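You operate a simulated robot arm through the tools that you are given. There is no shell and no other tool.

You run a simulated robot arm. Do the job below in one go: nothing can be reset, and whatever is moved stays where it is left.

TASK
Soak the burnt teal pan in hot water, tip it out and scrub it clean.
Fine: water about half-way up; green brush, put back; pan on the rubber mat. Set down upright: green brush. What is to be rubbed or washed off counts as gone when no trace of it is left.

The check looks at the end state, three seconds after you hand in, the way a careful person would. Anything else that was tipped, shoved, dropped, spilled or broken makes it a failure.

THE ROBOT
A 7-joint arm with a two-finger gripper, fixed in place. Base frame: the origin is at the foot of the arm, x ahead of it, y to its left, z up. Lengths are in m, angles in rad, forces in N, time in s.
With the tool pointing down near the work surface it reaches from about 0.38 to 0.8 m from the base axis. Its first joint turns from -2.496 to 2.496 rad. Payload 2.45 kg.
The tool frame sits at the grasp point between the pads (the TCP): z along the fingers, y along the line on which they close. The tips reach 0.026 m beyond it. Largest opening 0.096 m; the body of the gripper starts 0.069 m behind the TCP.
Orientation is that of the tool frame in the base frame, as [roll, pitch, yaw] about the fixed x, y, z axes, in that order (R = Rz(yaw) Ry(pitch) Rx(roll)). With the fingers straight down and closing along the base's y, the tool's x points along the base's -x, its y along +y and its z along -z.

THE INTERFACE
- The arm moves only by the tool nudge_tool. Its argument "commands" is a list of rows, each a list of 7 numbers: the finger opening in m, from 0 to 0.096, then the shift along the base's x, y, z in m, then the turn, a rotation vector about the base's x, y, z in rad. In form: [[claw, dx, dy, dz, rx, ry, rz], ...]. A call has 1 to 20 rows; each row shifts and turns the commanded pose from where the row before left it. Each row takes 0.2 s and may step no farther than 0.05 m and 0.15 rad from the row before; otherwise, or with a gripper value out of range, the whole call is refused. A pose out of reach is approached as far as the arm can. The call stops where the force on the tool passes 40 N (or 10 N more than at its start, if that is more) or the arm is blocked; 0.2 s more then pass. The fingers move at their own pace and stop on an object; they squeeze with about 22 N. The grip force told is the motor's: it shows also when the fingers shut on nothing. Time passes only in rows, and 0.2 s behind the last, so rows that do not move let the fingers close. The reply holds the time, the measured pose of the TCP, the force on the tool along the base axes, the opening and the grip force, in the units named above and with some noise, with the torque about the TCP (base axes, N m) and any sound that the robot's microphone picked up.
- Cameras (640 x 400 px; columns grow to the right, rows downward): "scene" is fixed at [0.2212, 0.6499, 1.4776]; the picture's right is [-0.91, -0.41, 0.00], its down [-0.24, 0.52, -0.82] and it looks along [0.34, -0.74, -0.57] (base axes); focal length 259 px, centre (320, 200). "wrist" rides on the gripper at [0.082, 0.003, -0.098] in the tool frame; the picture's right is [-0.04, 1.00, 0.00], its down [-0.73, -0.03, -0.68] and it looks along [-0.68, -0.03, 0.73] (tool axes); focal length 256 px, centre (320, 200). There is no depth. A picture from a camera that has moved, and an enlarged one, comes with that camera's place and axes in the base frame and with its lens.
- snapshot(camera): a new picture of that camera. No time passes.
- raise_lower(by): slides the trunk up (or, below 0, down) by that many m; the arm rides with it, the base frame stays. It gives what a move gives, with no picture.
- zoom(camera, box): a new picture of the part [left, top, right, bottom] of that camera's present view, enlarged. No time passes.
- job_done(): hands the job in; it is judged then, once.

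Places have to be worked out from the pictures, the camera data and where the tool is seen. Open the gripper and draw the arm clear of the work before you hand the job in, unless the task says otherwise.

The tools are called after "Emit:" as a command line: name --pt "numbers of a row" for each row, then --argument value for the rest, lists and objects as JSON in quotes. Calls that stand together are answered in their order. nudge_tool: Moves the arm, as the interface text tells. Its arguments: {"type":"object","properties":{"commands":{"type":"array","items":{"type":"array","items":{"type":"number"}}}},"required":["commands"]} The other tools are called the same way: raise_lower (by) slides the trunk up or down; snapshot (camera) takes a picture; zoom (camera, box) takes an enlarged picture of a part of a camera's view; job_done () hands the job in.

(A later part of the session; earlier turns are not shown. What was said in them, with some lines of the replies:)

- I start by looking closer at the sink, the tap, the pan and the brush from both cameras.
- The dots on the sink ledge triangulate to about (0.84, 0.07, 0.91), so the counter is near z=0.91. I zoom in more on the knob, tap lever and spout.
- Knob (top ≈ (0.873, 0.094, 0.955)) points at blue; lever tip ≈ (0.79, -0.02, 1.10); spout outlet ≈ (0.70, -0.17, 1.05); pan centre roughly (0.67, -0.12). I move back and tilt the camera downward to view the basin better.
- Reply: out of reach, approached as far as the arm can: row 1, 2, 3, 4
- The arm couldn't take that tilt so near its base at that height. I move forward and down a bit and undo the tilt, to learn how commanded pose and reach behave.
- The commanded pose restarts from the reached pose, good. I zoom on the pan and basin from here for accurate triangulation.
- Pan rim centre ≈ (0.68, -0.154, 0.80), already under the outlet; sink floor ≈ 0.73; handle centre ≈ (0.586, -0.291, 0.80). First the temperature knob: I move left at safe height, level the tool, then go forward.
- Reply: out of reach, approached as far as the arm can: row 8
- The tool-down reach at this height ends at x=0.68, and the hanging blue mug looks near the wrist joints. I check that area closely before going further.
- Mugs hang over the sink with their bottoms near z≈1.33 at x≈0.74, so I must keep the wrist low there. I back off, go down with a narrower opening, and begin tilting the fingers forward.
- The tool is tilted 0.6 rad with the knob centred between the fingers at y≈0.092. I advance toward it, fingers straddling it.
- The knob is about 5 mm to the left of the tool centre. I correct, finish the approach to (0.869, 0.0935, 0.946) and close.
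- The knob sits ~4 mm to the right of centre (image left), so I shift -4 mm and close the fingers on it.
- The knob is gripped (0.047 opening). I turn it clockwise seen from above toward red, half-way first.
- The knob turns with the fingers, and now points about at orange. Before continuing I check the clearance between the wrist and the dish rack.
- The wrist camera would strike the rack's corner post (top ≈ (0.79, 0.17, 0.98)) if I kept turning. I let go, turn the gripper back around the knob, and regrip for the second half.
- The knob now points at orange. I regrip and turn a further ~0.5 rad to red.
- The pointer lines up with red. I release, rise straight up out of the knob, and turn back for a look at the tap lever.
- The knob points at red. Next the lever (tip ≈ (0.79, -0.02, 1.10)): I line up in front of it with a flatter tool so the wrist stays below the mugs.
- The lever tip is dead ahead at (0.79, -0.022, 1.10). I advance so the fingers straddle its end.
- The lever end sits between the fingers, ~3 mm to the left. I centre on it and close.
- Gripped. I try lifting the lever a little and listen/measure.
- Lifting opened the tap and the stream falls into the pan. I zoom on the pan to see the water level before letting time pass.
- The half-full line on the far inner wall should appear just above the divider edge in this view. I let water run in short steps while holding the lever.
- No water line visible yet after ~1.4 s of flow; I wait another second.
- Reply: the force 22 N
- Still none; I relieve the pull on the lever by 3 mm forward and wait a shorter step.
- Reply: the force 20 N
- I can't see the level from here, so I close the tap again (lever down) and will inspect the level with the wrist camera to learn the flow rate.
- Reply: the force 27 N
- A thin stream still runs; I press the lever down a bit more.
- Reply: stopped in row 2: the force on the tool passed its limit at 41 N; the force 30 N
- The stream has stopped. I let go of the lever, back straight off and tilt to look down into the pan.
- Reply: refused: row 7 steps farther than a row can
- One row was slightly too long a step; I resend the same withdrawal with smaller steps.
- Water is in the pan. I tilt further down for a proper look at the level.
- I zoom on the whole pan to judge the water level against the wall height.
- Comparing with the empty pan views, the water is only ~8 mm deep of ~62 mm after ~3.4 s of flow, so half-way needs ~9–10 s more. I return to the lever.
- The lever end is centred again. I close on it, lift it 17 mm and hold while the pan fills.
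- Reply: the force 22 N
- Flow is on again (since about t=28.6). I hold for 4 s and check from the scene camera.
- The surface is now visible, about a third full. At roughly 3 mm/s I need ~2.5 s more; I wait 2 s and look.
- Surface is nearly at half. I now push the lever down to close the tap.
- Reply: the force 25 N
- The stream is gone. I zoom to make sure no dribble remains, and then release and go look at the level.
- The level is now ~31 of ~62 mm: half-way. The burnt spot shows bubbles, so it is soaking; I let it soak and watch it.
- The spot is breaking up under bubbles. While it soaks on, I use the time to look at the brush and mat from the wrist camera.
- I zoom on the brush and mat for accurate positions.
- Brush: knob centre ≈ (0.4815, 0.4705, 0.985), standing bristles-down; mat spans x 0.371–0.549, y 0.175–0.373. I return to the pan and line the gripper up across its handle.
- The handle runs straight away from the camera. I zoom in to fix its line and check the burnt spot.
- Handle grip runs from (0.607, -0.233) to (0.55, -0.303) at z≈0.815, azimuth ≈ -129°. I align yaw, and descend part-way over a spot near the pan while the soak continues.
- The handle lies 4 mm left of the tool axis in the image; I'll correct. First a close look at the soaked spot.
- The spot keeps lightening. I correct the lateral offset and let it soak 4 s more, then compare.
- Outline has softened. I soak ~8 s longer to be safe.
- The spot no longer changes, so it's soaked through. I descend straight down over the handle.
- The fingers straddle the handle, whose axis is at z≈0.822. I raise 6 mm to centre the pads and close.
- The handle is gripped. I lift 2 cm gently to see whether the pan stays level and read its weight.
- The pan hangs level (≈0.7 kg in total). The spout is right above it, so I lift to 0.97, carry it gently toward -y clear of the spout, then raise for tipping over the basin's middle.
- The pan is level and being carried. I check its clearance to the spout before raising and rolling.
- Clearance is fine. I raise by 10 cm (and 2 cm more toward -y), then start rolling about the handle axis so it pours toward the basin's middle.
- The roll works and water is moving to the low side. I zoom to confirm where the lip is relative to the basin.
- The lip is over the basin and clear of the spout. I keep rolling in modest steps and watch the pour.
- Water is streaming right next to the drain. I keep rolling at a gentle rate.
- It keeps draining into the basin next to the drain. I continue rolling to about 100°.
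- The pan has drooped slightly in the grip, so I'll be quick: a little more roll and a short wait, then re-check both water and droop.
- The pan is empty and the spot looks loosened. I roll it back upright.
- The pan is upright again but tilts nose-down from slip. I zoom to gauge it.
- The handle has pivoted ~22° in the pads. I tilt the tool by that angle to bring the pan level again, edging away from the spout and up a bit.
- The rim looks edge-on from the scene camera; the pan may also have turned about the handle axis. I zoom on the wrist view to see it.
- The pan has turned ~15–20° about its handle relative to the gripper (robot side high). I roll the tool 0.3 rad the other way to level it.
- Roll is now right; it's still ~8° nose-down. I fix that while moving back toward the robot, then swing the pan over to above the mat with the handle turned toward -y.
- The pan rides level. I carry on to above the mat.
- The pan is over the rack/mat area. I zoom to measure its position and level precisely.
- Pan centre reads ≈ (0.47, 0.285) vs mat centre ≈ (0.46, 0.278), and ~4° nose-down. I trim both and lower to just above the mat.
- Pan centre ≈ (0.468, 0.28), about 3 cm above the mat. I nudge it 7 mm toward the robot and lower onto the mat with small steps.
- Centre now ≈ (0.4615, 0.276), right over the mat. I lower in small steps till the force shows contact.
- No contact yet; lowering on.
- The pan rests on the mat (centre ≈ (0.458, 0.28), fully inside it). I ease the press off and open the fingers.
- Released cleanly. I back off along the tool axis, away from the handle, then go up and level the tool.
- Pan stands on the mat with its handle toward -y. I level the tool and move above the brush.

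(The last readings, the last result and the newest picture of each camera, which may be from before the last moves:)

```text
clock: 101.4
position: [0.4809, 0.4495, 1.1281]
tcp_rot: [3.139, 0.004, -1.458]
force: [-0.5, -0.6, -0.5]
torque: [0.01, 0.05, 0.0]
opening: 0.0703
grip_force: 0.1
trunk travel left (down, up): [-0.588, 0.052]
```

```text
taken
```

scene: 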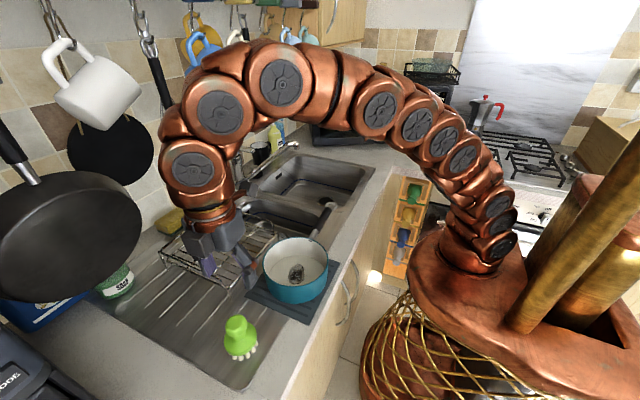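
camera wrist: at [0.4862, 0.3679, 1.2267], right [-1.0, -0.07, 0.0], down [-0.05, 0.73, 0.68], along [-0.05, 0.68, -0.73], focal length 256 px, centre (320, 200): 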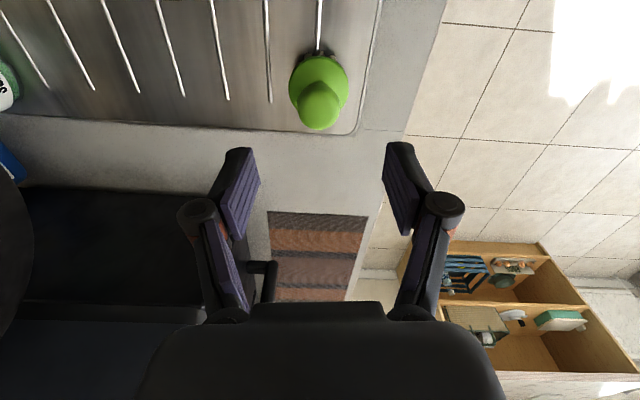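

The brush knob is nearly in line, ~18 mm further +y (≈ (0.4805, 0.4675)). I move over it and come down to just above it.

Emit:
nudge_tool --pt "0.07 0 0.018 -0.02 0 0 0" --pt "0.07 0 0 -0.03 0 0 0" --pt "0.07 0 0 -0.03 0 0 0"

Emit:
snapshot --camera "wrist"

Emit:
zoom --camera "scene" --box '[180, 240, 300, 370]'

```text
clock: 102.2
position: [0.4792, 0.4694, 1.0481]
tcp_rot: [-3.14, 0.004, -1.459]
force: [0.1, 1.0, 0.1]
torque: [0.01, 0.01, 0.01]
opening: 0.0698
grip_force: 0.1
trunk travel left (down, up): [-0.588, 0.052]
```

```text
taken
camera wrist: at [0.4856, 0.3869, 1.1475], right [-1.0, -0.07, 0.0], down [-0.05, 0.73, 0.68], along [-0.05, 0.68, -0.73], focal length 256 px, centre (320, 200)
```

wrist: 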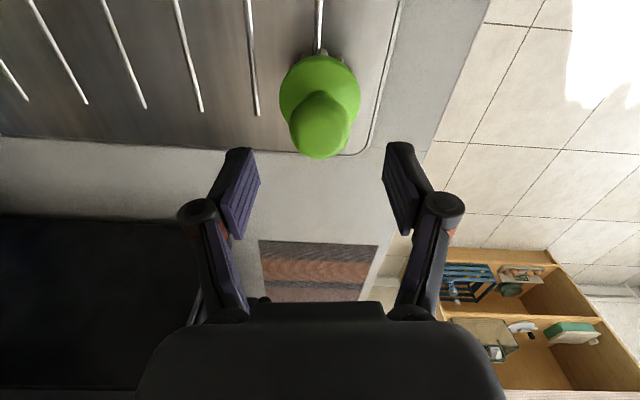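

```text
3.08 times, centred on (240, 305) of scene
camera zoom: at [0.2212, 0.6499, 1.4776], right [-0.91, -0.41, 0.0], down [-0.24, 0.52, -0.82], along [0.34, -0.74, -0.57], focal length 798 px, centre (566, -123)
```

zoom: 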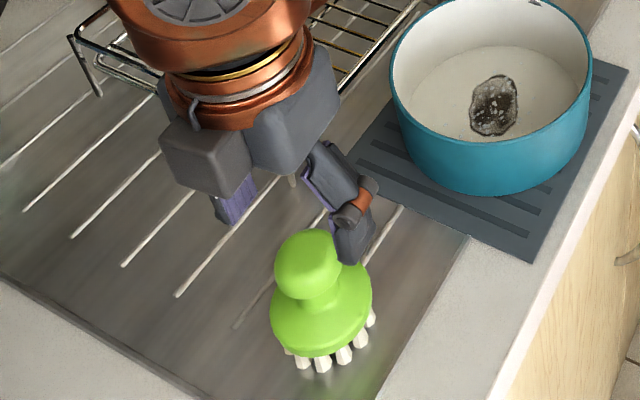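

Aligned within a millimetre. I descend to z=0.986 with the fingers either side of the knob.

Emit:
nudge_tool --pt "0.07 0 -0.001 -0.022 0 0 0" --pt "0.07 0 0 -0.02 0 0 0" --pt "0.07 0 0 -0.02 0 0 0"

Emit:
snapshot --camera "wrist"

Emit:
zoom --camera "scene" --box '[180, 260, 300, 370]'

```text
clock: 103.0
position: [0.4785, 0.4681, 0.9839]
tcp_rot: [-3.141, 0.004, -1.458]
force: [0.3, 0.3, -0.1]
torque: [0.05, 0.03, -0.01]
opening: 0.07
grip_force: 0.1
trunk travel left (down, up): [-0.588, 0.052]
```

```text
taken
camera wrist: at [0.485, 0.3853, 1.0831], right [-1.0, -0.07, 0.0], down [-0.05, 0.73, 0.68], along [-0.05, 0.68, -0.73], focal length 256 px, centre (320, 200)
```

wrist: 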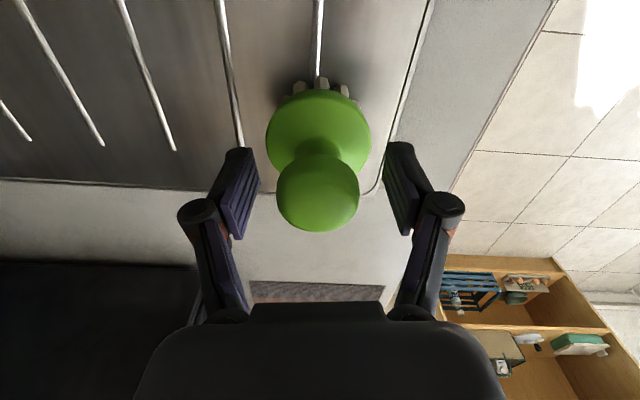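

```text
3.64 times, centred on (240, 315) of scene
camera zoom: at [0.2212, 0.6499, 1.4776], right [-0.91, -0.41, 0.0], down [-0.24, 0.52, -0.82], along [0.34, -0.74, -0.57], focal length 943 px, centre (611, -218)
```

zoom: 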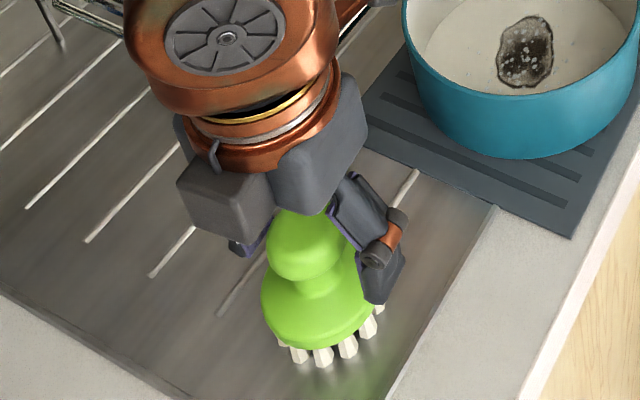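

The knob is centred between the pads. I close on it.

Emit:
nudge_tool --pt "0.055 0 0 0 0 0 0" --pt "0.03 0 0 0 0 0 0" --pt "0.02 0 0 0 0 0 0" --pt "0.02 0 0 0 0 0 0" --pt "0.02 0 0 0 0 0 0"

Emit:
snapshot --camera "wrist"

```text
clock: 104.2
position: [0.4792, 0.4677, 0.9855]
tcp_rot: [-3.141, 0.004, -1.459]
force: [0.6, -0.2, 0.9]
torque: [-0.01, -0.01, 0.02]
opening: 0.0398
grip_force: 22.0
trunk travel left (down, up): [-0.588, 0.052]
```

```text
taken
camera wrist: at [0.4852, 0.3853, 1.0834], right [-1.0, -0.07, 0.0], down [-0.05, 0.73, 0.68], along [-0.05, 0.68, -0.73], focal length 256 px, centre (320, 200)
```

wrist: 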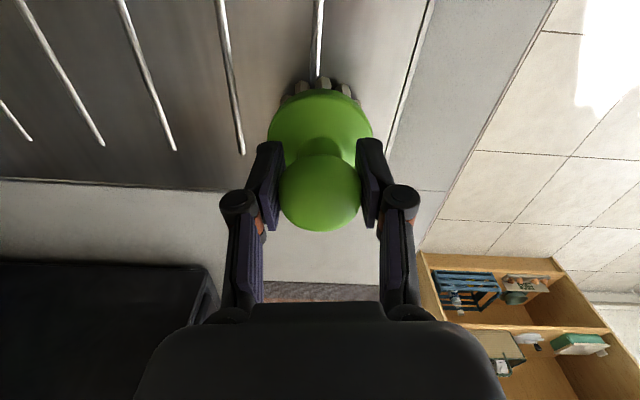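

Brush held (home: (0.479, 0.468), TCP z 0.985). I lift it well clear of the pan rim and carry it over the burnt spot.

Emit:
nudge_tool --pt "0.02 0 0 0.02 0 0 0" --pt "0.02 0 0 0.035 0 0 0" --pt "0.02 0 0 0.035 0 0 0" --pt "0.02 0 0 0.035 0 0 0" --pt "0.02 -0.003 -0.03 0 0 0 0" --pt "0.02 -0.003 -0.04 0 0 0 0" --pt "0.02 -0.003 -0.04 0 0 0 0" --pt "0.02 -0.003 -0.04 0 0 0 0" --pt "0.02 -0.002 -0.03 0 0 0 0" --pt "0.02 -0.002 -0.017 0 0 0 0"

Emit:
snapshot --camera "wrist"

Emit:
zoom --camera "scene" --box '[200, 190, 360, 330]'

```text
clock: 106.4
position: [0.4639, 0.2705, 1.1106]
tcp_rot: [3.141, 0.001, -1.457]
force: [0.5, 0.2, -1.6]
torque: [-0.02, -0.01, -0.01]
opening: 0.0398
grip_force: 21.9
trunk travel left (down, up): [-0.588, 0.052]
```

```text
taken
camera wrist: at [0.4703, 0.1881, 1.21], right [-1.0, -0.07, 0.0], down [-0.05, 0.73, 0.68], along [-0.05, 0.68, -0.73], focal length 256 px, centre (320, 200)
```

wrist: 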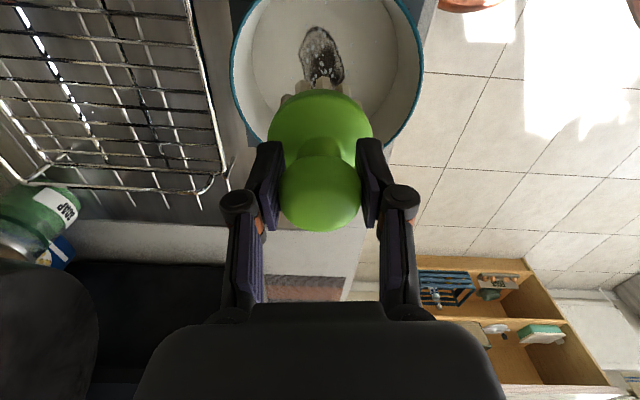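

```text
2.86 times, centred on (280, 260) of scene
camera zoom: at [0.2212, 0.6499, 1.4776], right [-0.91, -0.41, 0.0], down [-0.24, 0.52, -0.82], along [0.34, -0.74, -0.57], focal length 741 px, centre (434, 29)
```

zoom: 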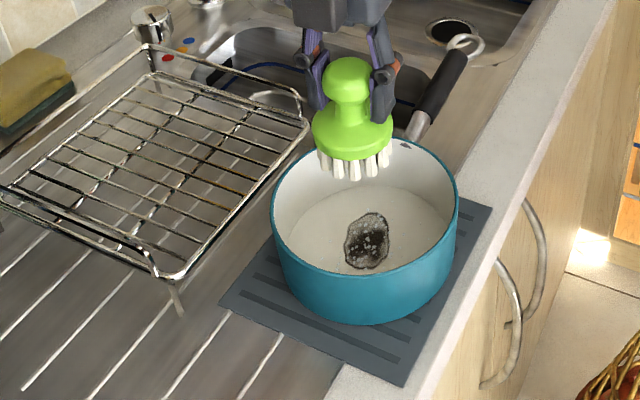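

The spot is centred near (0.464, 0.268), about 6 × 4 cm. I lower the brush into the pan, then feel for contact.

Emit:
nudge_tool --pt "0.02 0 0 -0.03 0 0 0" --pt "0.02 0 0 -0.03 0 0 0" --pt "0.02 0 -0.002 -0.025 0 0 0"

Emit:
nudge_tool --pt "0.02 0 0 -0.006 0 0 0" --pt "0.02 0 0 -0.006 0 0 0"

Emit:
zoom --camera "scene" --box '[230, 190, 360, 320]'

```text
clock: 107.2
position: [0.4678, 0.2664, 1.0257]
tcp_rot: [3.141, 0.003, -1.46]
force: [-0.5, -0.5, -1.8]
torque: [-0.02, 0.02, 0.0]
opening: 0.0398
grip_force: 22.2
trunk travel left (down, up): [-0.588, 0.052]
```

```text
clock: 107.8
position: [0.4661, 0.2665, 1.0141]
tcp_rot: [3.141, 0.004, -1.46]
force: [0.5, 1.0, -0.8]
torque: [-0.01, 0.0, 0.01]
opening: 0.0395
grip_force: 22.0
trunk travel left (down, up): [-0.588, 0.052]
```

```text
3.08 times, centred on (295, 255) of scene
camera zoom: at [0.2212, 0.6499, 1.4776], right [-0.91, -0.41, 0.0], down [-0.24, 0.52, -0.82], along [0.34, -0.74, -0.57], focal length 798 px, centre (397, 31)
```

zoom: 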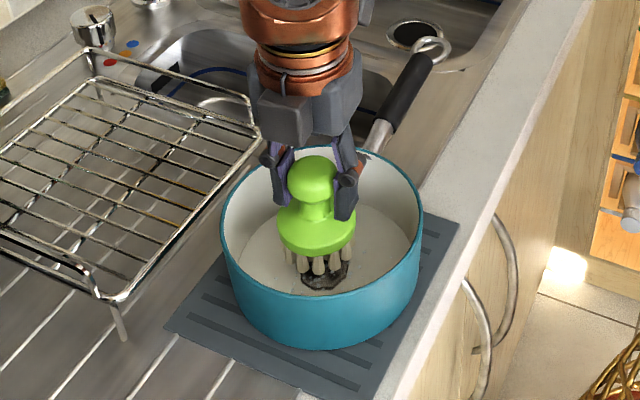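

Just above the bottom; stepping down further to touch.

Emit:
nudge_tool --pt "0.02 0 0 -0.004 0 0 0" --pt "0.02 0 0 -0.004 0 0 0"

Emit:
nudge_tool --pt "0.02 0 0 -0.003 0 0 0"

```text
clock: 108.4
position: [0.467, 0.2684, 1.0065]
tcp_rot: [-3.141, 0.001, -1.456]
force: [0.4, 0.0, -0.2]
torque: [0.02, -0.04, -0.01]
opening: 0.0395
grip_force: 22.4
trunk travel left (down, up): [-0.588, 0.052]
```

```text
clock: 108.8
position: [0.4653, 0.2676, 1.0033]
tcp_rot: [-3.142, 0.004, -1.459]
force: [1.4, -0.8, -1.9]
torque: [0.03, 0.02, 0.0]
opening: 0.0395
grip_force: 22.6
trunk travel left (down, up): [-0.588, 0.052]
```

Still no upward force; a few more millimetres.

Emit:
nudge_tool --pt "0.02 0 0 -0.003 0 0 0"

Emit:
nudge_tool --pt "0.02 0 0 -0.003 0 0 0"

Emit:
zoom --camera "scene" --box '[230, 190, 360, 320]'

```text
clock: 109.2
position: [0.4664, 0.2679, 0.9998]
tcp_rot: [-3.141, 0.002, -1.46]
force: [0.0, -0.4, -0.4]
torque: [-0.02, 0.01, 0.01]
opening: 0.0398
grip_force: 21.9
trunk travel left (down, up): [-0.588, 0.052]
```

```text
clock: 109.6
position: [0.4672, 0.2685, 0.9985]
tcp_rot: [-3.141, 0.004, -1.46]
force: [0.3, 0.3, -1.2]
torque: [-0.01, 0.0, -0.03]
opening: 0.0393
grip_force: 22.2
trunk travel left (down, up): [-0.588, 0.052]
```

```text
3.08 times, centred on (295, 255) of scene
camera zoom: at [0.2212, 0.6499, 1.4776], right [-0.91, -0.41, 0.0], down [-0.24, 0.52, -0.82], along [0.34, -0.74, -0.57], focal length 798 px, centre (397, 31)
```

zoom: 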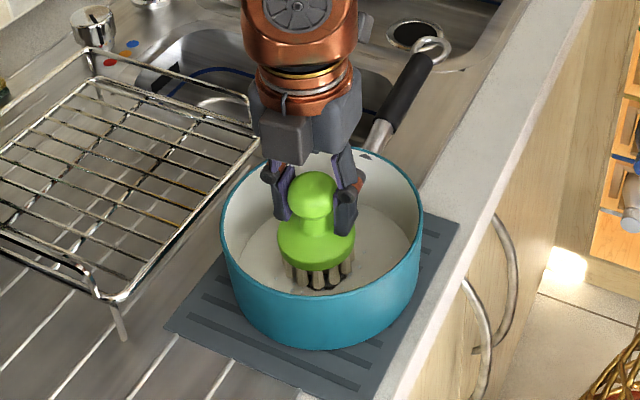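

Very close now; I step 2 mm at a time.

Emit:
nudge_tool --pt "0.02 0 0 -0.002 0 0 0"

Emit:
nudge_tool --pt "0.02 0 0 -0.002 0 0 0"

Emit:
nudge_tool --pt "0.02 0 0 -0.002 0 0 0"

```text
clock: 110.0
position: [0.4658, 0.2676, 0.9962]
tcp_rot: [3.141, 0.002, -1.461]
force: [0.6, 0.9, -0.2]
torque: [-0.02, 0.03, -0.02]
opening: 0.0398
grip_force: 22.0
trunk travel left (down, up): [-0.588, 0.052]
```

```text
clock: 110.4
position: [0.4663, 0.2679, 0.9935]
tcp_rot: [-3.141, 0.005, -1.457]
force: [-0.8, 0.0, -0.8]
torque: [0.0, 0.03, -0.03]
opening: 0.0396
grip_force: 21.8
trunk travel left (down, up): [-0.588, 0.052]
```

```text
clock: 110.8
position: [0.4659, 0.2681, 0.9934]
tcp_rot: [-3.139, 0.005, -1.457]
force: [-2.7, -0.1, 18.4]
torque: [0.02, 0.1, 0.1]
opening: 0.0396
grip_force: 21.3
trunk travel left (down, up): [-0.588, 0.052]
```

Contact at TCP z≈0.993 (18 N). I ease to about 8 N and begin with a small back-and-forth along the finger-closing axis.

Emit:
nudge_tool --pt "0.02 0 0 0.001 0 0 0" --pt "0.02 0.006 0 0 0 0 0" --pt "0.02 -0.006 0 0 0 0 0" --pt "0.02 -0.006 0 0 0 0 0" --pt "0.02 0.006 0 0 0 0 0"

Emit:
zoom --camera "scene" --box '[230, 190, 360, 320]'

Emit:
snapshot --camera "wrist"

```text
clock: 112.0
position: [0.4642, 0.2695, 0.9928]
tcp_rot: [3.141, 0.002, -1.457]
force: [-4.4, -0.3, 13.3]
torque: [0.02, 0.17, 0.03]
opening: 0.0395
grip_force: 21.5
trunk travel left (down, up): [-0.588, 0.052]
```

```text
3.08 times, centred on (295, 255) of scene
camera zoom: at [0.2212, 0.6499, 1.4776], right [-0.91, -0.41, 0.0], down [-0.24, 0.52, -0.82], along [0.34, -0.74, -0.57], focal length 798 px, centre (397, 31)
```

zoom: 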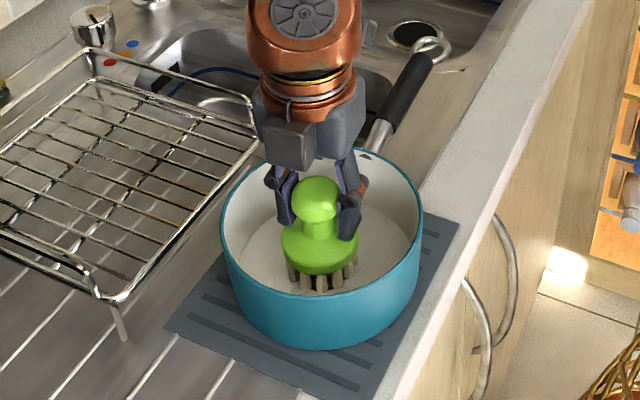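

```text
taken
camera wrist: at [0.4696, 0.1857, 1.0914], right [-1.0, -0.07, 0.0], down [-0.05, 0.73, 0.68], along [-0.05, 0.68, -0.73], focal length 256 px, centre (320, 200)
```

wrist: 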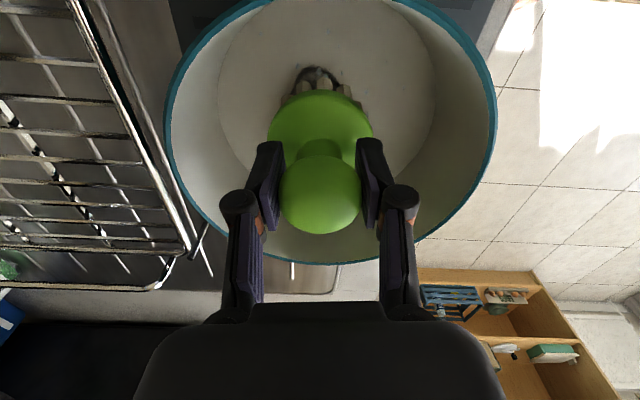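

The brush holds steady and the spot under it is wiping. I scrub in zigzag strokes across the whole spot, first toward -y and back.

Emit:
nudge_tool --pt "0.02 0.012 0 0 0 0 0" --pt "0.02 -0.024 0 0 0 0 0" --pt "0.02 0.024 0 0 0 0 0" --pt "0.02 -0.024 -0.006 0 0 0 0" --pt "0.02 0.024 0 0 0 0 0" --pt "0.02 -0.024 -0.006 0 0 0 0" --pt "0.02 0.024 0 0 0 0 0" --pt "0.02 -0.024 -0.006 0 0 0 0" --pt "0.02 0.024 0 0 0 0 0" --pt "0.02 -0.024 0.0 0 0 0 0" --pt "0.02 0.024 0.006 0 0 0 0" --pt "0.02 -0.024 0.006 0 0 0 0" --pt "0.02 0.024 0.006 0 0 0 0" --pt "0.02 -0.012 0 0 0 0 0"

Emit:
snapshot --camera "wrist"

Emit:
zoom --camera "scene" --box '[230, 190, 360, 320]'

```text
clock: 115.0
position: [0.4661, 0.2676, 0.992]
tcp_rot: [-3.139, 0.004, -1.457]
force: [1.4, 0.4, 7.9]
torque: [0.08, 0.02, 0.03]
opening: 0.0395
grip_force: 22.3
trunk travel left (down, up): [-0.588, 0.052]
```

```text
taken
camera wrist: at [0.4721, 0.1856, 1.0899], right [-1.0, -0.07, 0.0], down [-0.05, 0.73, 0.68], along [-0.05, 0.68, -0.73], focal length 256 px, centre (320, 200)
```

wrist: 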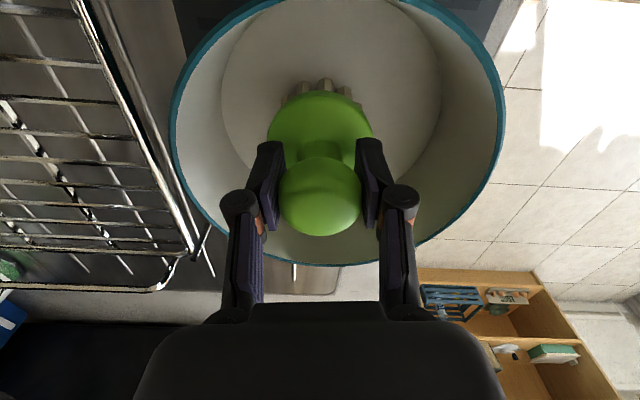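

```text
3.08 times, centred on (295, 255) of scene
camera zoom: at [0.2212, 0.6499, 1.4776], right [-0.91, -0.41, 0.0], down [-0.24, 0.52, -0.82], along [0.34, -0.74, -0.57], focal length 798 px, centre (397, 31)
```

zoom: 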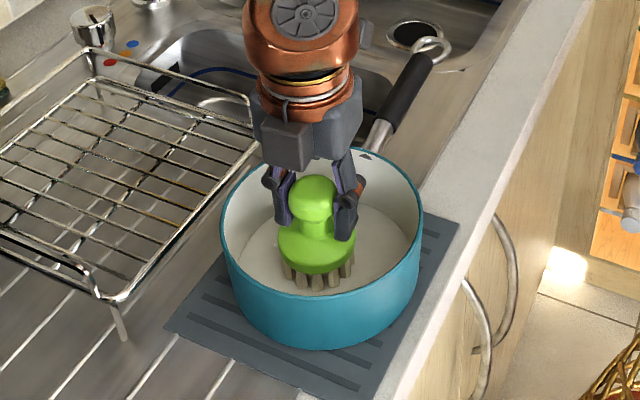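

The near part is wiped off and the pan hasn't moved. Now the same strokes toward +y and all around.

Emit:
nudge_tool --pt "0.02 0.012 0.006 0 0 0 0" --pt "0.02 -0.03 0.004 0 0 0 0" --pt "0.02 0.03 0.004 0 0 0 0" --pt "0.02 -0.03 0.004 0 0 0 0" --pt "0.02 0.03 0.004 0 0 0 0" --pt "0.02 -0.03 0.004 0 0 0 0" --pt "0.02 0.03 0.0 0 0 0 0" --pt "0.02 -0.03 -0.004 0 0 0 0" --pt "0.02 0.03 -0.004 0 0 0 0" --pt "0.02 -0.03 -0.006 0 0 0 0" --pt "0.02 0.03 -0.006 0 0 0 0" --pt "0.02 -0.03 -0.006 0 0 0 0" --pt "0.02 0.03 -0.006 0 0 0 0" --pt "0.02 -0.03 -0.006 0 0 0 0" --pt "0.02 0.03 0 0 0 0 0" --pt "0.02 -0.012 0.012 0 0 0 0"

Emit:
nudge_tool --pt "0.02 0 0 0.03 0 0 0" --pt "0.02 0 0 0.035 0 0 0" --pt "0.02 0 0 0.035 0 0 0"

Emit:
snapshot --camera "wrist"

Emit:
zoom --camera "scene" --box '[230, 190, 360, 320]'

```text
clock: 118.4
position: [0.4633, 0.2701, 0.9956]
tcp_rot: [3.141, 0.004, -1.459]
force: [-0.4, 0.5, 0.0]
torque: [0.04, 0.02, 0.0]
opening: 0.0393
grip_force: 21.9
trunk travel left (down, up): [-0.588, 0.052]
```

```text
clock: 119.2
position: [0.4642, 0.2696, 1.0965]
tcp_rot: [-3.142, 0.005, -1.455]
force: [-0.4, 0.7, -1.2]
torque: [-0.02, 0.03, 0.01]
opening: 0.0391
grip_force: 21.9
trunk travel left (down, up): [-0.588, 0.052]
```

```text
taken
camera wrist: at [0.4701, 0.1874, 1.1955], right [-1.0, -0.07, 0.0], down [-0.05, 0.73, 0.68], along [-0.05, 0.68, -0.73], focal length 256 px, centre (320, 200)
```

wrist: 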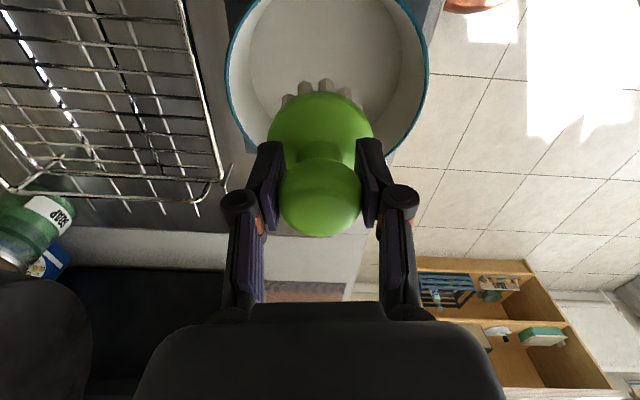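

```text
3.08 times, centred on (295, 255) of scene
camera zoom: at [0.2212, 0.6499, 1.4776], right [-0.91, -0.41, 0.0], down [-0.24, 0.52, -0.82], along [0.34, -0.74, -0.57], focal length 798 px, centre (397, 31)
```

zoom: 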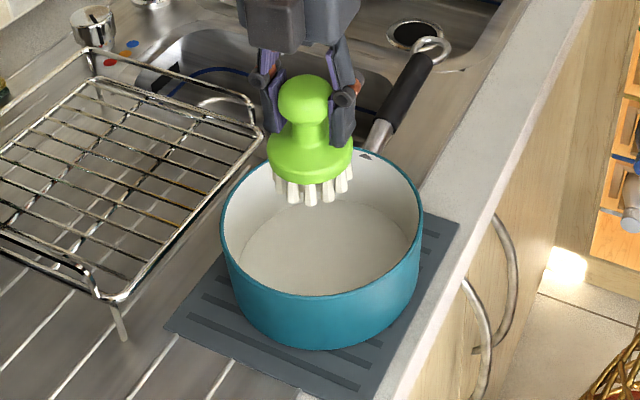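

The spot looks gone. I zoom hard on the pan floor to look for faint traces.

Emit:
zoom --camera "scene" --box '[265, 250, 325, 292]'

Emit:
zoom --camera "wrist" --box '[240, 0, 410, 110]'

```text
9.52 times, centred on (295, 271) of scene
camera zoom: at [0.2212, 0.6499, 1.4776], right [-0.91, -0.41, 0.0], down [-0.24, 0.52, -0.82], along [0.34, -0.74, -0.57], focal length 2470 px, centre (558, -476)
```

zoom: 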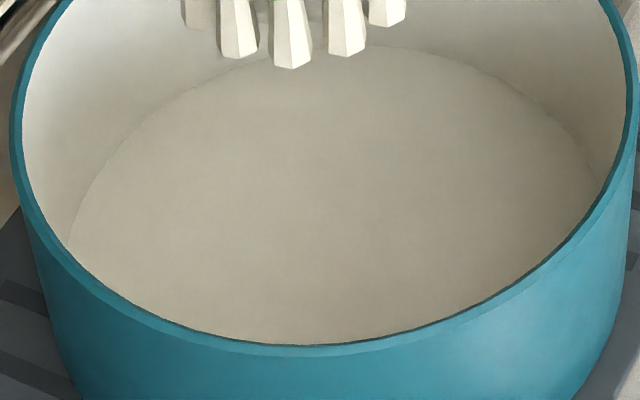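

```text
3.64 times, centred on (325, 55) of wrist
camera zoom: at [0.4701, 0.1874, 1.1955], right [-1.0, -0.07, 0.0], down [-0.05, 0.73, 0.68], along [-0.05, 0.68, -0.73], focal length 931 px, centre (302, 727)
```

zoom: 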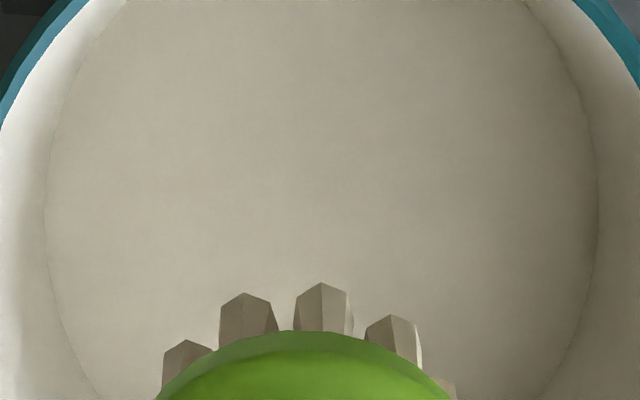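

No trace left from either camera. I return the brush to its home spot (0.479, 0.468) and lower it.

Emit:
nudge_tool --pt "0.02 0.002 0.025 0.005 0 0 0" --pt "0.02 0.003 0.035 0 0 0 0" --pt "0.02 0.003 0.04 0 0 0 0" --pt "0.02 0.003 0.04 0 0 0 0" --pt "0.02 0.003 0.04 0 0 0 0" --pt "0.02 0.001 0.018 0 0 0 0" --pt "0.02 0 0 0 0 0 0" --pt "0.02 0 0 -0.03 0 0 0" --pt "0.02 0 0 -0.03 0 0 0" --pt "0.02 0 0 -0.03 0 0 0"

Emit:
zoom --camera "scene" --box '[180, 250, 310, 370]'

Emit:
snapshot --camera "wrist"

```text
clock: 121.4
position: [0.4783, 0.4659, 1.007]
tcp_rot: [3.141, 0.006, -1.458]
force: [-0.5, -0.6, -1.2]
torque: [-0.02, 0.02, 0.0]
opening: 0.0393
grip_force: 23.0
trunk travel left (down, up): [-0.588, 0.052]
```

```text
3.33 times, centred on (245, 310) of scene
camera zoom: at [0.2212, 0.6499, 1.4776], right [-0.91, -0.41, 0.0], down [-0.24, 0.52, -0.82], along [0.34, -0.74, -0.57], focal length 865 px, centre (570, -167)
```

zoom: 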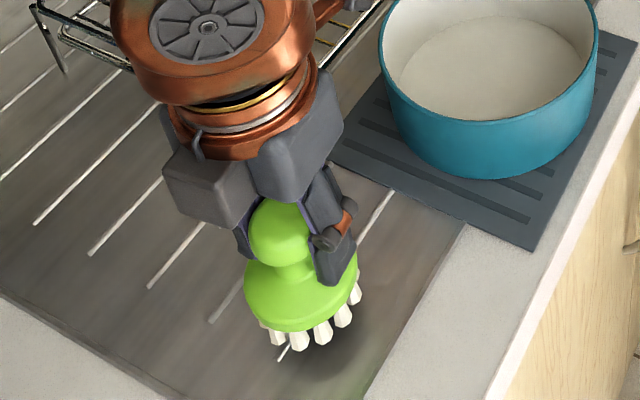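

```text
taken
camera wrist: at [0.4845, 0.3837, 1.1059], right [-1.0, -0.07, 0.0], down [-0.05, 0.73, 0.68], along [-0.05, 0.68, -0.73], focal length 256 px, centre (320, 200)
```

wrist: 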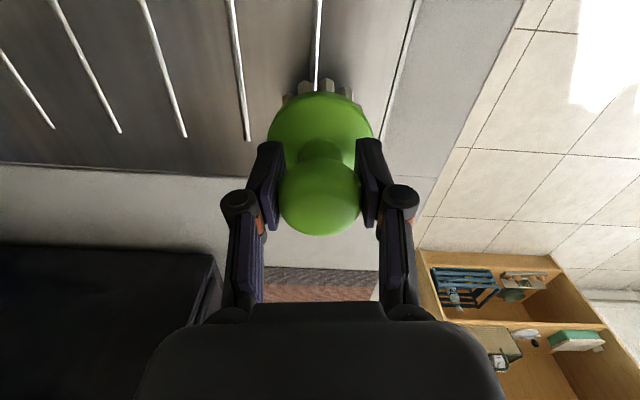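

Positioned over its old spot, ~2 cm up. I lower with 2–3 mm steps at the end until contact.

Emit:
nudge_tool --pt "0.02 0.001 0.001 -0.01 0 0 0" --pt "0.02 0 0 -0.006 0 0 0"

Emit:
nudge_tool --pt "0.02 0 0 -0.003 0 0 0"

Emit:
nudge_tool --pt "0.02 0 0 -0.002 0 0 0"

```text
clock: 122.0
position: [0.4819, 0.4665, 0.9916]
tcp_rot: [3.141, 0.002, -1.458]
force: [-0.9, -0.3, -1.1]
torque: [-0.02, 0.01, -0.02]
opening: 0.0391
grip_force: 22.0
trunk travel left (down, up): [-0.588, 0.052]
```

```text
clock: 122.4
position: [0.4815, 0.4661, 0.988]
tcp_rot: [3.141, 0.002, -1.46]
force: [0.3, -0.3, -1.5]
torque: [0.0, 0.0, 0.01]
opening: 0.0391
grip_force: 22.4
trunk travel left (down, up): [-0.588, 0.052]
```

```text
clock: 122.8
position: [0.4811, 0.4662, 0.9855]
tcp_rot: [3.141, 0.003, -1.459]
force: [-0.3, -0.2, -0.9]
torque: [-0.02, -0.01, 0.01]
opening: 0.039
grip_force: 21.9
trunk travel left (down, up): [-0.588, 0.052]
```

Weight still hangs on the tool (~1 N); stepping on until it stands on the drainer.

Emit:
nudge_tool --pt "0.02 0 0 -0.002 0 0 0"

Emit:
nudge_tool --pt "0.02 0 0 -0.001 0 0 0"

Emit:
nudge_tool --pt "0.02 0 0 -0.001 0 0 0"

Emit:
zoom --camera "scene" --box '[200, 290, 280, 365]'

```text
clock: 123.2
position: [0.4824, 0.4663, 0.9839]
tcp_rot: [3.14, 0.003, -1.458]
force: [-0.3, -0.4, -1.0]
torque: [-0.02, 0.01, -0.02]
opening: 0.039
grip_force: 22.0
trunk travel left (down, up): [-0.588, 0.052]
```

```text
clock: 123.6
position: [0.4801, 0.4668, 0.9824]
tcp_rot: [3.141, 0.004, -1.458]
force: [-0.4, -0.2, -0.7]
torque: [-0.01, -0.01, 0.0]
opening: 0.0387
grip_force: 21.6
trunk travel left (down, up): [-0.588, 0.052]
```

```text
clock: 124.0
position: [0.4819, 0.4661, 0.982]
tcp_rot: [3.141, 0.004, -1.456]
force: [0.3, -0.1, -1.2]
torque: [0.02, 0.0, -0.02]
opening: 0.039
grip_force: 22.0
trunk travel left (down, up): [-0.588, 0.052]
```

```text
5.33 times, centred on (240, 328) of scene
camera zoom: at [0.2212, 0.6499, 1.4776], right [-0.91, -0.41, 0.0], down [-0.24, 0.52, -0.82], along [0.34, -0.74, -0.57], focal length 1383 px, centre (747, -480)
```

zoom: 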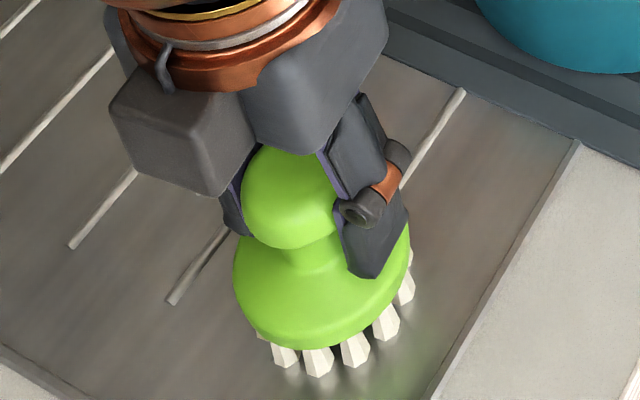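

Still a small gap; two more millimetres at a time.

Emit:
nudge_tool --pt "0.02 0 0 -0.0015 0 0 0"

Emit:
nudge_tool --pt "0.02 0 0 -0.0015 0 0 0"

Emit:
nudge_tool --pt "0.02 0 0 -0.0015 0 0 0"

```text
clock: 124.4
position: [0.4812, 0.4659, 0.982]
tcp_rot: [-3.138, 0.004, -1.455]
force: [-0.8, 2.7, 15.2]
torque: [-0.1, -0.02, 0.02]
opening: 0.0392
grip_force: 22.1
trunk travel left (down, up): [-0.588, 0.052]
```

```text
clock: 124.8
position: [0.4805, 0.4658, 0.979]
tcp_rot: [-3.14, 0.005, -1.459]
force: [1.0, 3.9, 19.1]
torque: [0.09, -0.02, 0.13]
opening: 0.039
grip_force: 22.0
trunk travel left (down, up): [-0.588, 0.052]
```

```text
clock: 125.2
position: [0.4809, 0.4655, 0.9777]
tcp_rot: [-3.139, 0.002, -1.458]
force: [-0.5, 1.2, 19.6]
torque: [0.01, -0.01, 0.14]
opening: 0.0389
grip_force: 22.1
trunk travel left (down, up): [-0.588, 0.052]
```

It stands on the drainer. I ease the press and open the fingers.

Emit:
nudge_tool --pt "0.02 0 0 0.0015 0 0 0" --pt "0.04 0 0 0 0 0 0" --pt "0.055 0 0 0 0 0 0" --pt "0.07 0 0 0 0 0 0" --pt "0.07 0 0 0 0 0 0"

Emit:
snapshot --camera "wrist"

Emit:
zoom --camera "scene" --box '[200, 290, 280, 365]'

```text
clock: 126.4
position: [0.4826, 0.4664, 0.9785]
tcp_rot: [3.141, 0.004, -1.46]
force: [-0.4, 0.3, -0.2]
torque: [0.0, 0.03, 0.02]
opening: 0.0699
grip_force: 0.1
trunk travel left (down, up): [-0.588, 0.052]
```

```text
taken
camera wrist: at [0.4878, 0.3836, 1.0779], right [-1.0, -0.07, 0.0], down [-0.05, 0.73, 0.68], along [-0.05, 0.68, -0.73], focal length 256 px, centre (320, 200)
```

wrist: 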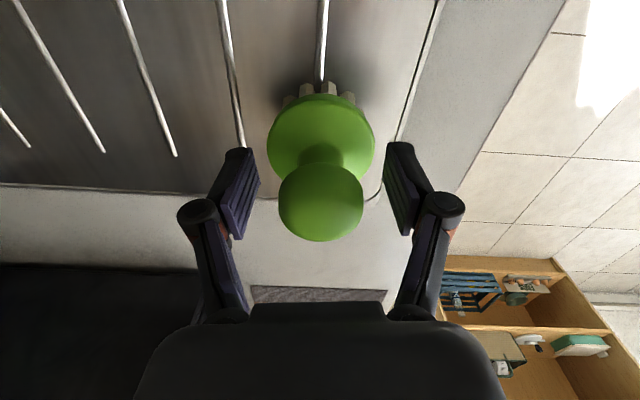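

```text
5.33 times, centred on (240, 328) of scene
camera zoom: at [0.2212, 0.6499, 1.4776], right [-0.91, -0.41, 0.0], down [-0.24, 0.52, -0.82], along [0.34, -0.74, -0.57], focal length 1383 px, centre (747, -480)
```

zoom: 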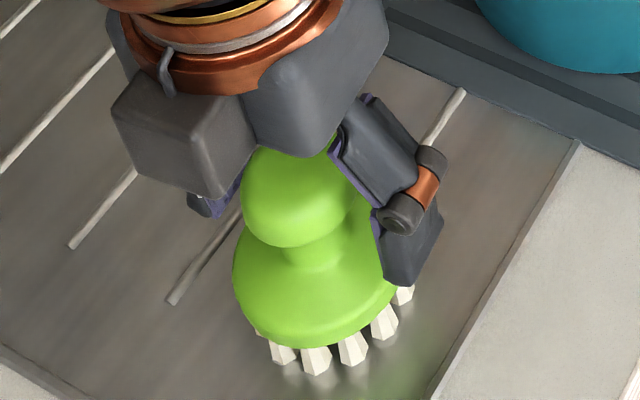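

The brush stands upright on its own. I rise straight up and then inspect everything.

Emit:
nudge_tool --pt "0.07 0 0 0.03 0 0 0" --pt "0.07 0 0 0.04 0 0 0" --pt "0.07 0 0 0.04 0 0 0" --pt "0.07 0 0 0.04 0 0 0" --pt "0.07 -0.01 -0.04 0.02 0 0 0" --pt "0.07 -0.01 -0.04 0 0 0 0" --pt "0.07 0 -0.04 0 0 0 0" --pt "0.07 0 -0.04 0 0 0 0" --pt "0.07 0 -0.04 0 0 0 0" --pt "0.07 0 -0.04 0 0 0 0" --pt "0.07 0 -0.04 0 0 0 0"

Emit:
snapshot --camera "wrist"

Emit:
snapshot --camera "scene"

Emit:
zoom --camera "scene" --box '[200, 300, 280, 370]'

```text
clock: 128.8
position: [0.4617, 0.19, 1.15]
tcp_rot: [-3.14, 0.005, -1.458]
force: [0.7, 0.0, -0.3]
torque: [-0.06, 0.03, -0.02]
opening: 0.0701
grip_force: 0.1
trunk travel left (down, up): [-0.588, 0.052]
```

```text
taken
camera wrist: at [0.4669, 0.1072, 1.2487], right [-1.0, -0.07, 0.0], down [-0.05, 0.73, 0.68], along [-0.05, 0.68, -0.73], focal length 256 px, centre (320, 200)
```

wrist: 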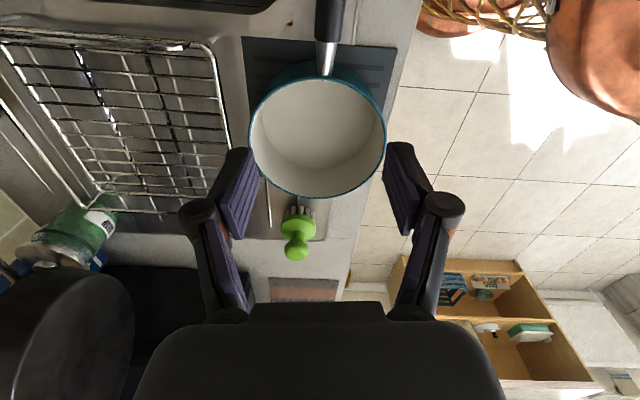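

```text
taken
```

scene: 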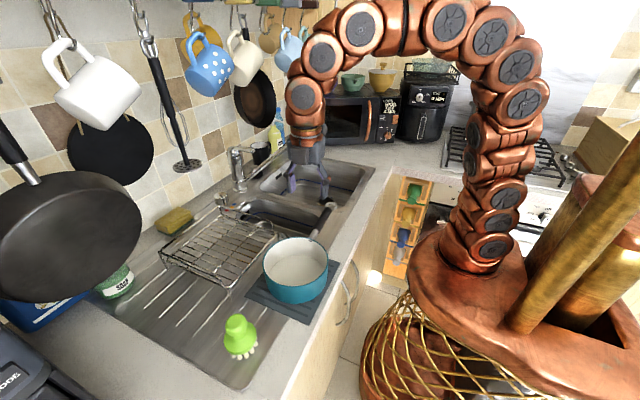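

```text
5.71 times, centred on (240, 335) of scene
camera zoom: at [0.2212, 0.6499, 1.4776], right [-0.91, -0.41, 0.0], down [-0.24, 0.52, -0.82], along [0.34, -0.74, -0.57], focal length 1482 px, centre (777, -571)
```

zoom: 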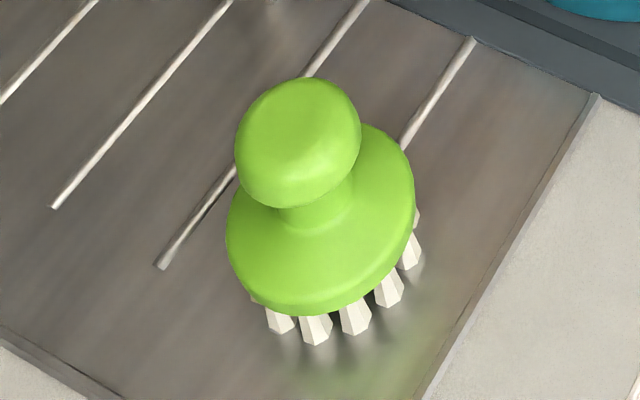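

Brush is back where it stood. I check the pan's interior, its place on the mat, and the sink and tap.

Emit:
zoom --camera "wrist" --box '[230, 30, 410, 210]'

Emit:
zoom --camera "scene" --box '[230, 220, 360, 330]'

Emit:
zoom --camera "scene" --box '[200, 130, 390, 250]'

```text
2.22 times, centred on (320, 120) of wrist
camera zoom: at [0.4669, 0.1072, 1.2487], right [-1.0, -0.07, 0.0], down [-0.05, 0.73, 0.68], along [-0.05, 0.68, -0.73], focal length 569 px, centre (320, 378)
```

zoom: 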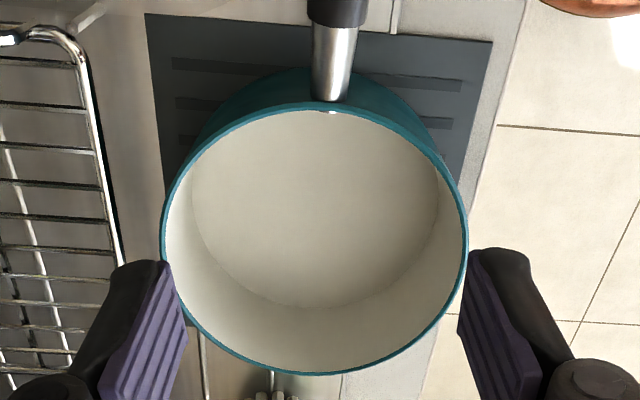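

```text
3.64 times, centred on (295, 275) of scene
camera zoom: at [0.2212, 0.6499, 1.4776], right [-0.91, -0.41, 0.0], down [-0.24, 0.52, -0.82], along [0.34, -0.74, -0.57], focal length 943 px, centre (411, -73)
```

zoom: 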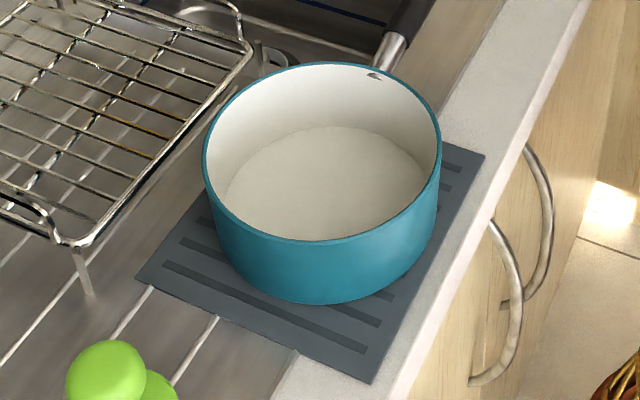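

```text
3.33 times, centred on (295, 190) of scene
camera zoom: at [0.2212, 0.6499, 1.4776], right [-0.91, -0.41, 0.0], down [-0.24, 0.52, -0.82], along [0.34, -0.74, -0.57], focal length 865 px, centre (403, 233)
```

zoom: 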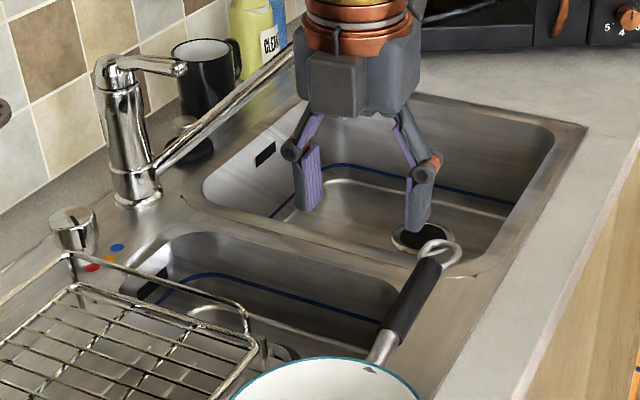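

Pan looks spotless and fully on the mat. One last close zoom of the floor and of the tap outlet before withdrawing.

Emit:
zoom --camera "wrist" --box '[270, 75, 366, 165]'

Emit:
nudge_tool --pt "0.09 -0.01 -0.04 0.02 0 0 0" --pt "0.09 -0.01 -0.04 0.02 0 0 0" --pt "0.09 -0.005 -0.03 0 0 0 0" --pt "0.09 0 -0.03 0 0 0 0"

Emit:
snapshot --camera "scene"

Emit:
snapshot --camera "wrist"

Emit:
zoom --camera "scene" --box '[200, 130, 330, 220]'

```text
4.44 times, centred on (318, 120) of wrist
camera zoom: at [0.4669, 0.1072, 1.2487], right [-1.0, -0.07, 0.0], down [-0.05, 0.73, 0.68], along [-0.05, 0.68, -0.73], focal length 1138 px, centre (329, 556)
```

zoom: 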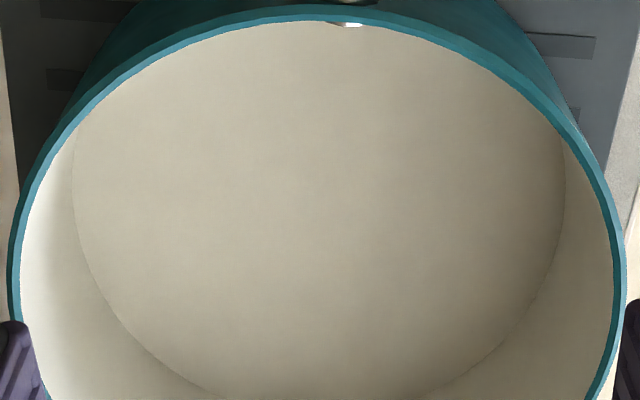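

```text
clock: 129.8
position: [0.4362, 0.0459, 1.1893]
tcp_rot: [-3.14, 0.002, -1.459]
force: [-0.5, 0.4, 0.9]
torque: [-0.02, -0.01, 0.0]
opening: 0.0899
grip_force: 0.1
trunk travel left (down, up): [-0.588, 0.052]
```

```text
taken
```

scene: 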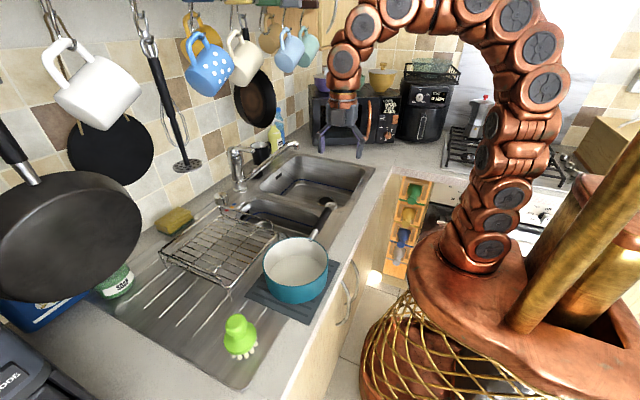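

```text
taken
camera wrist: at [0.4418, -0.0367, 1.2886], right [-1.0, -0.07, 0.0], down [-0.05, 0.73, 0.68], along [-0.05, 0.68, -0.73], focal length 256 px, centre (320, 200)
```

wrist: 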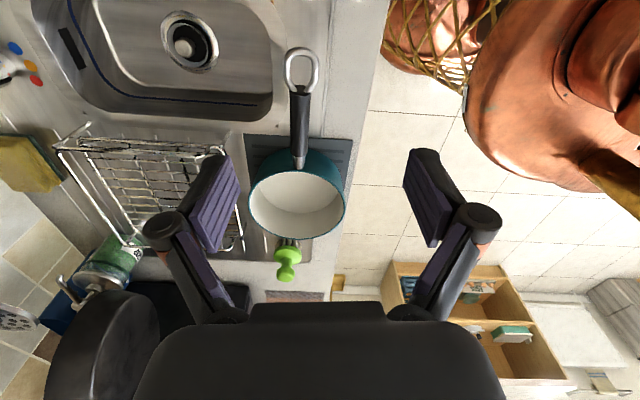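

```text
4.44 times, centred on (265, 175) of scene
camera zoom: at [0.2212, 0.6499, 1.4776], right [-0.91, -0.41, 0.0], down [-0.24, 0.52, -0.82], along [0.34, -0.74, -0.57], focal length 1153 px, centre (564, 311)
```

zoom: 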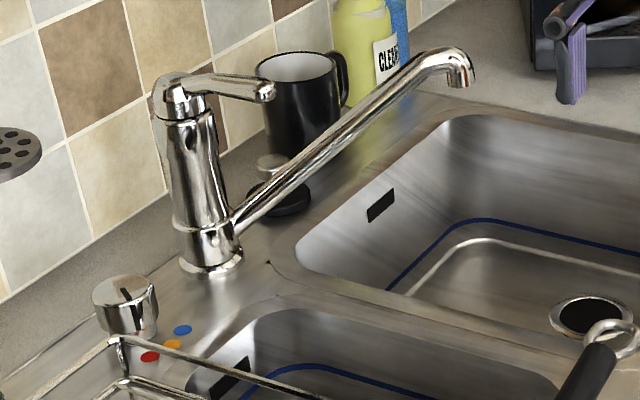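

Everything checks out: the pan is clean and empty on the rubber mat, the brush is upright at its old spot, and the tap is shut with its lever at rest. Nothing else has been disturbed, and the arm is clear with the gripper open, so I hand in.

Emit:
job_done

```text
The job is handed in.
```

The teal pan is soaked, emptied and scrubbed. Zooming in with both cameras showed no trace of the burnt spot.

- **Soak:** I set the tap to hot and filled the pan to about half-way. It soaked for roughly 30 seconds, until the burnt spot stopped changing.
- **Tip out:** The water was poured into the large basin next to the drain, and I saw none land outside it. The pan slipped a little in the grip while pouring, but it stayed held and was set down flat.
- **Pan:** It is on the rubber mat, empty, with its handle pointing out over the small basin.
- **Green brush:** It is standing upright, bristles down, back where it was.
- **Tap:** It is shut off. I left the temperature knob pointing at red (hot); it was on blue at the start.

I saw nothing else moved or knocked over. The gripper is open and the arm is clear of the work.
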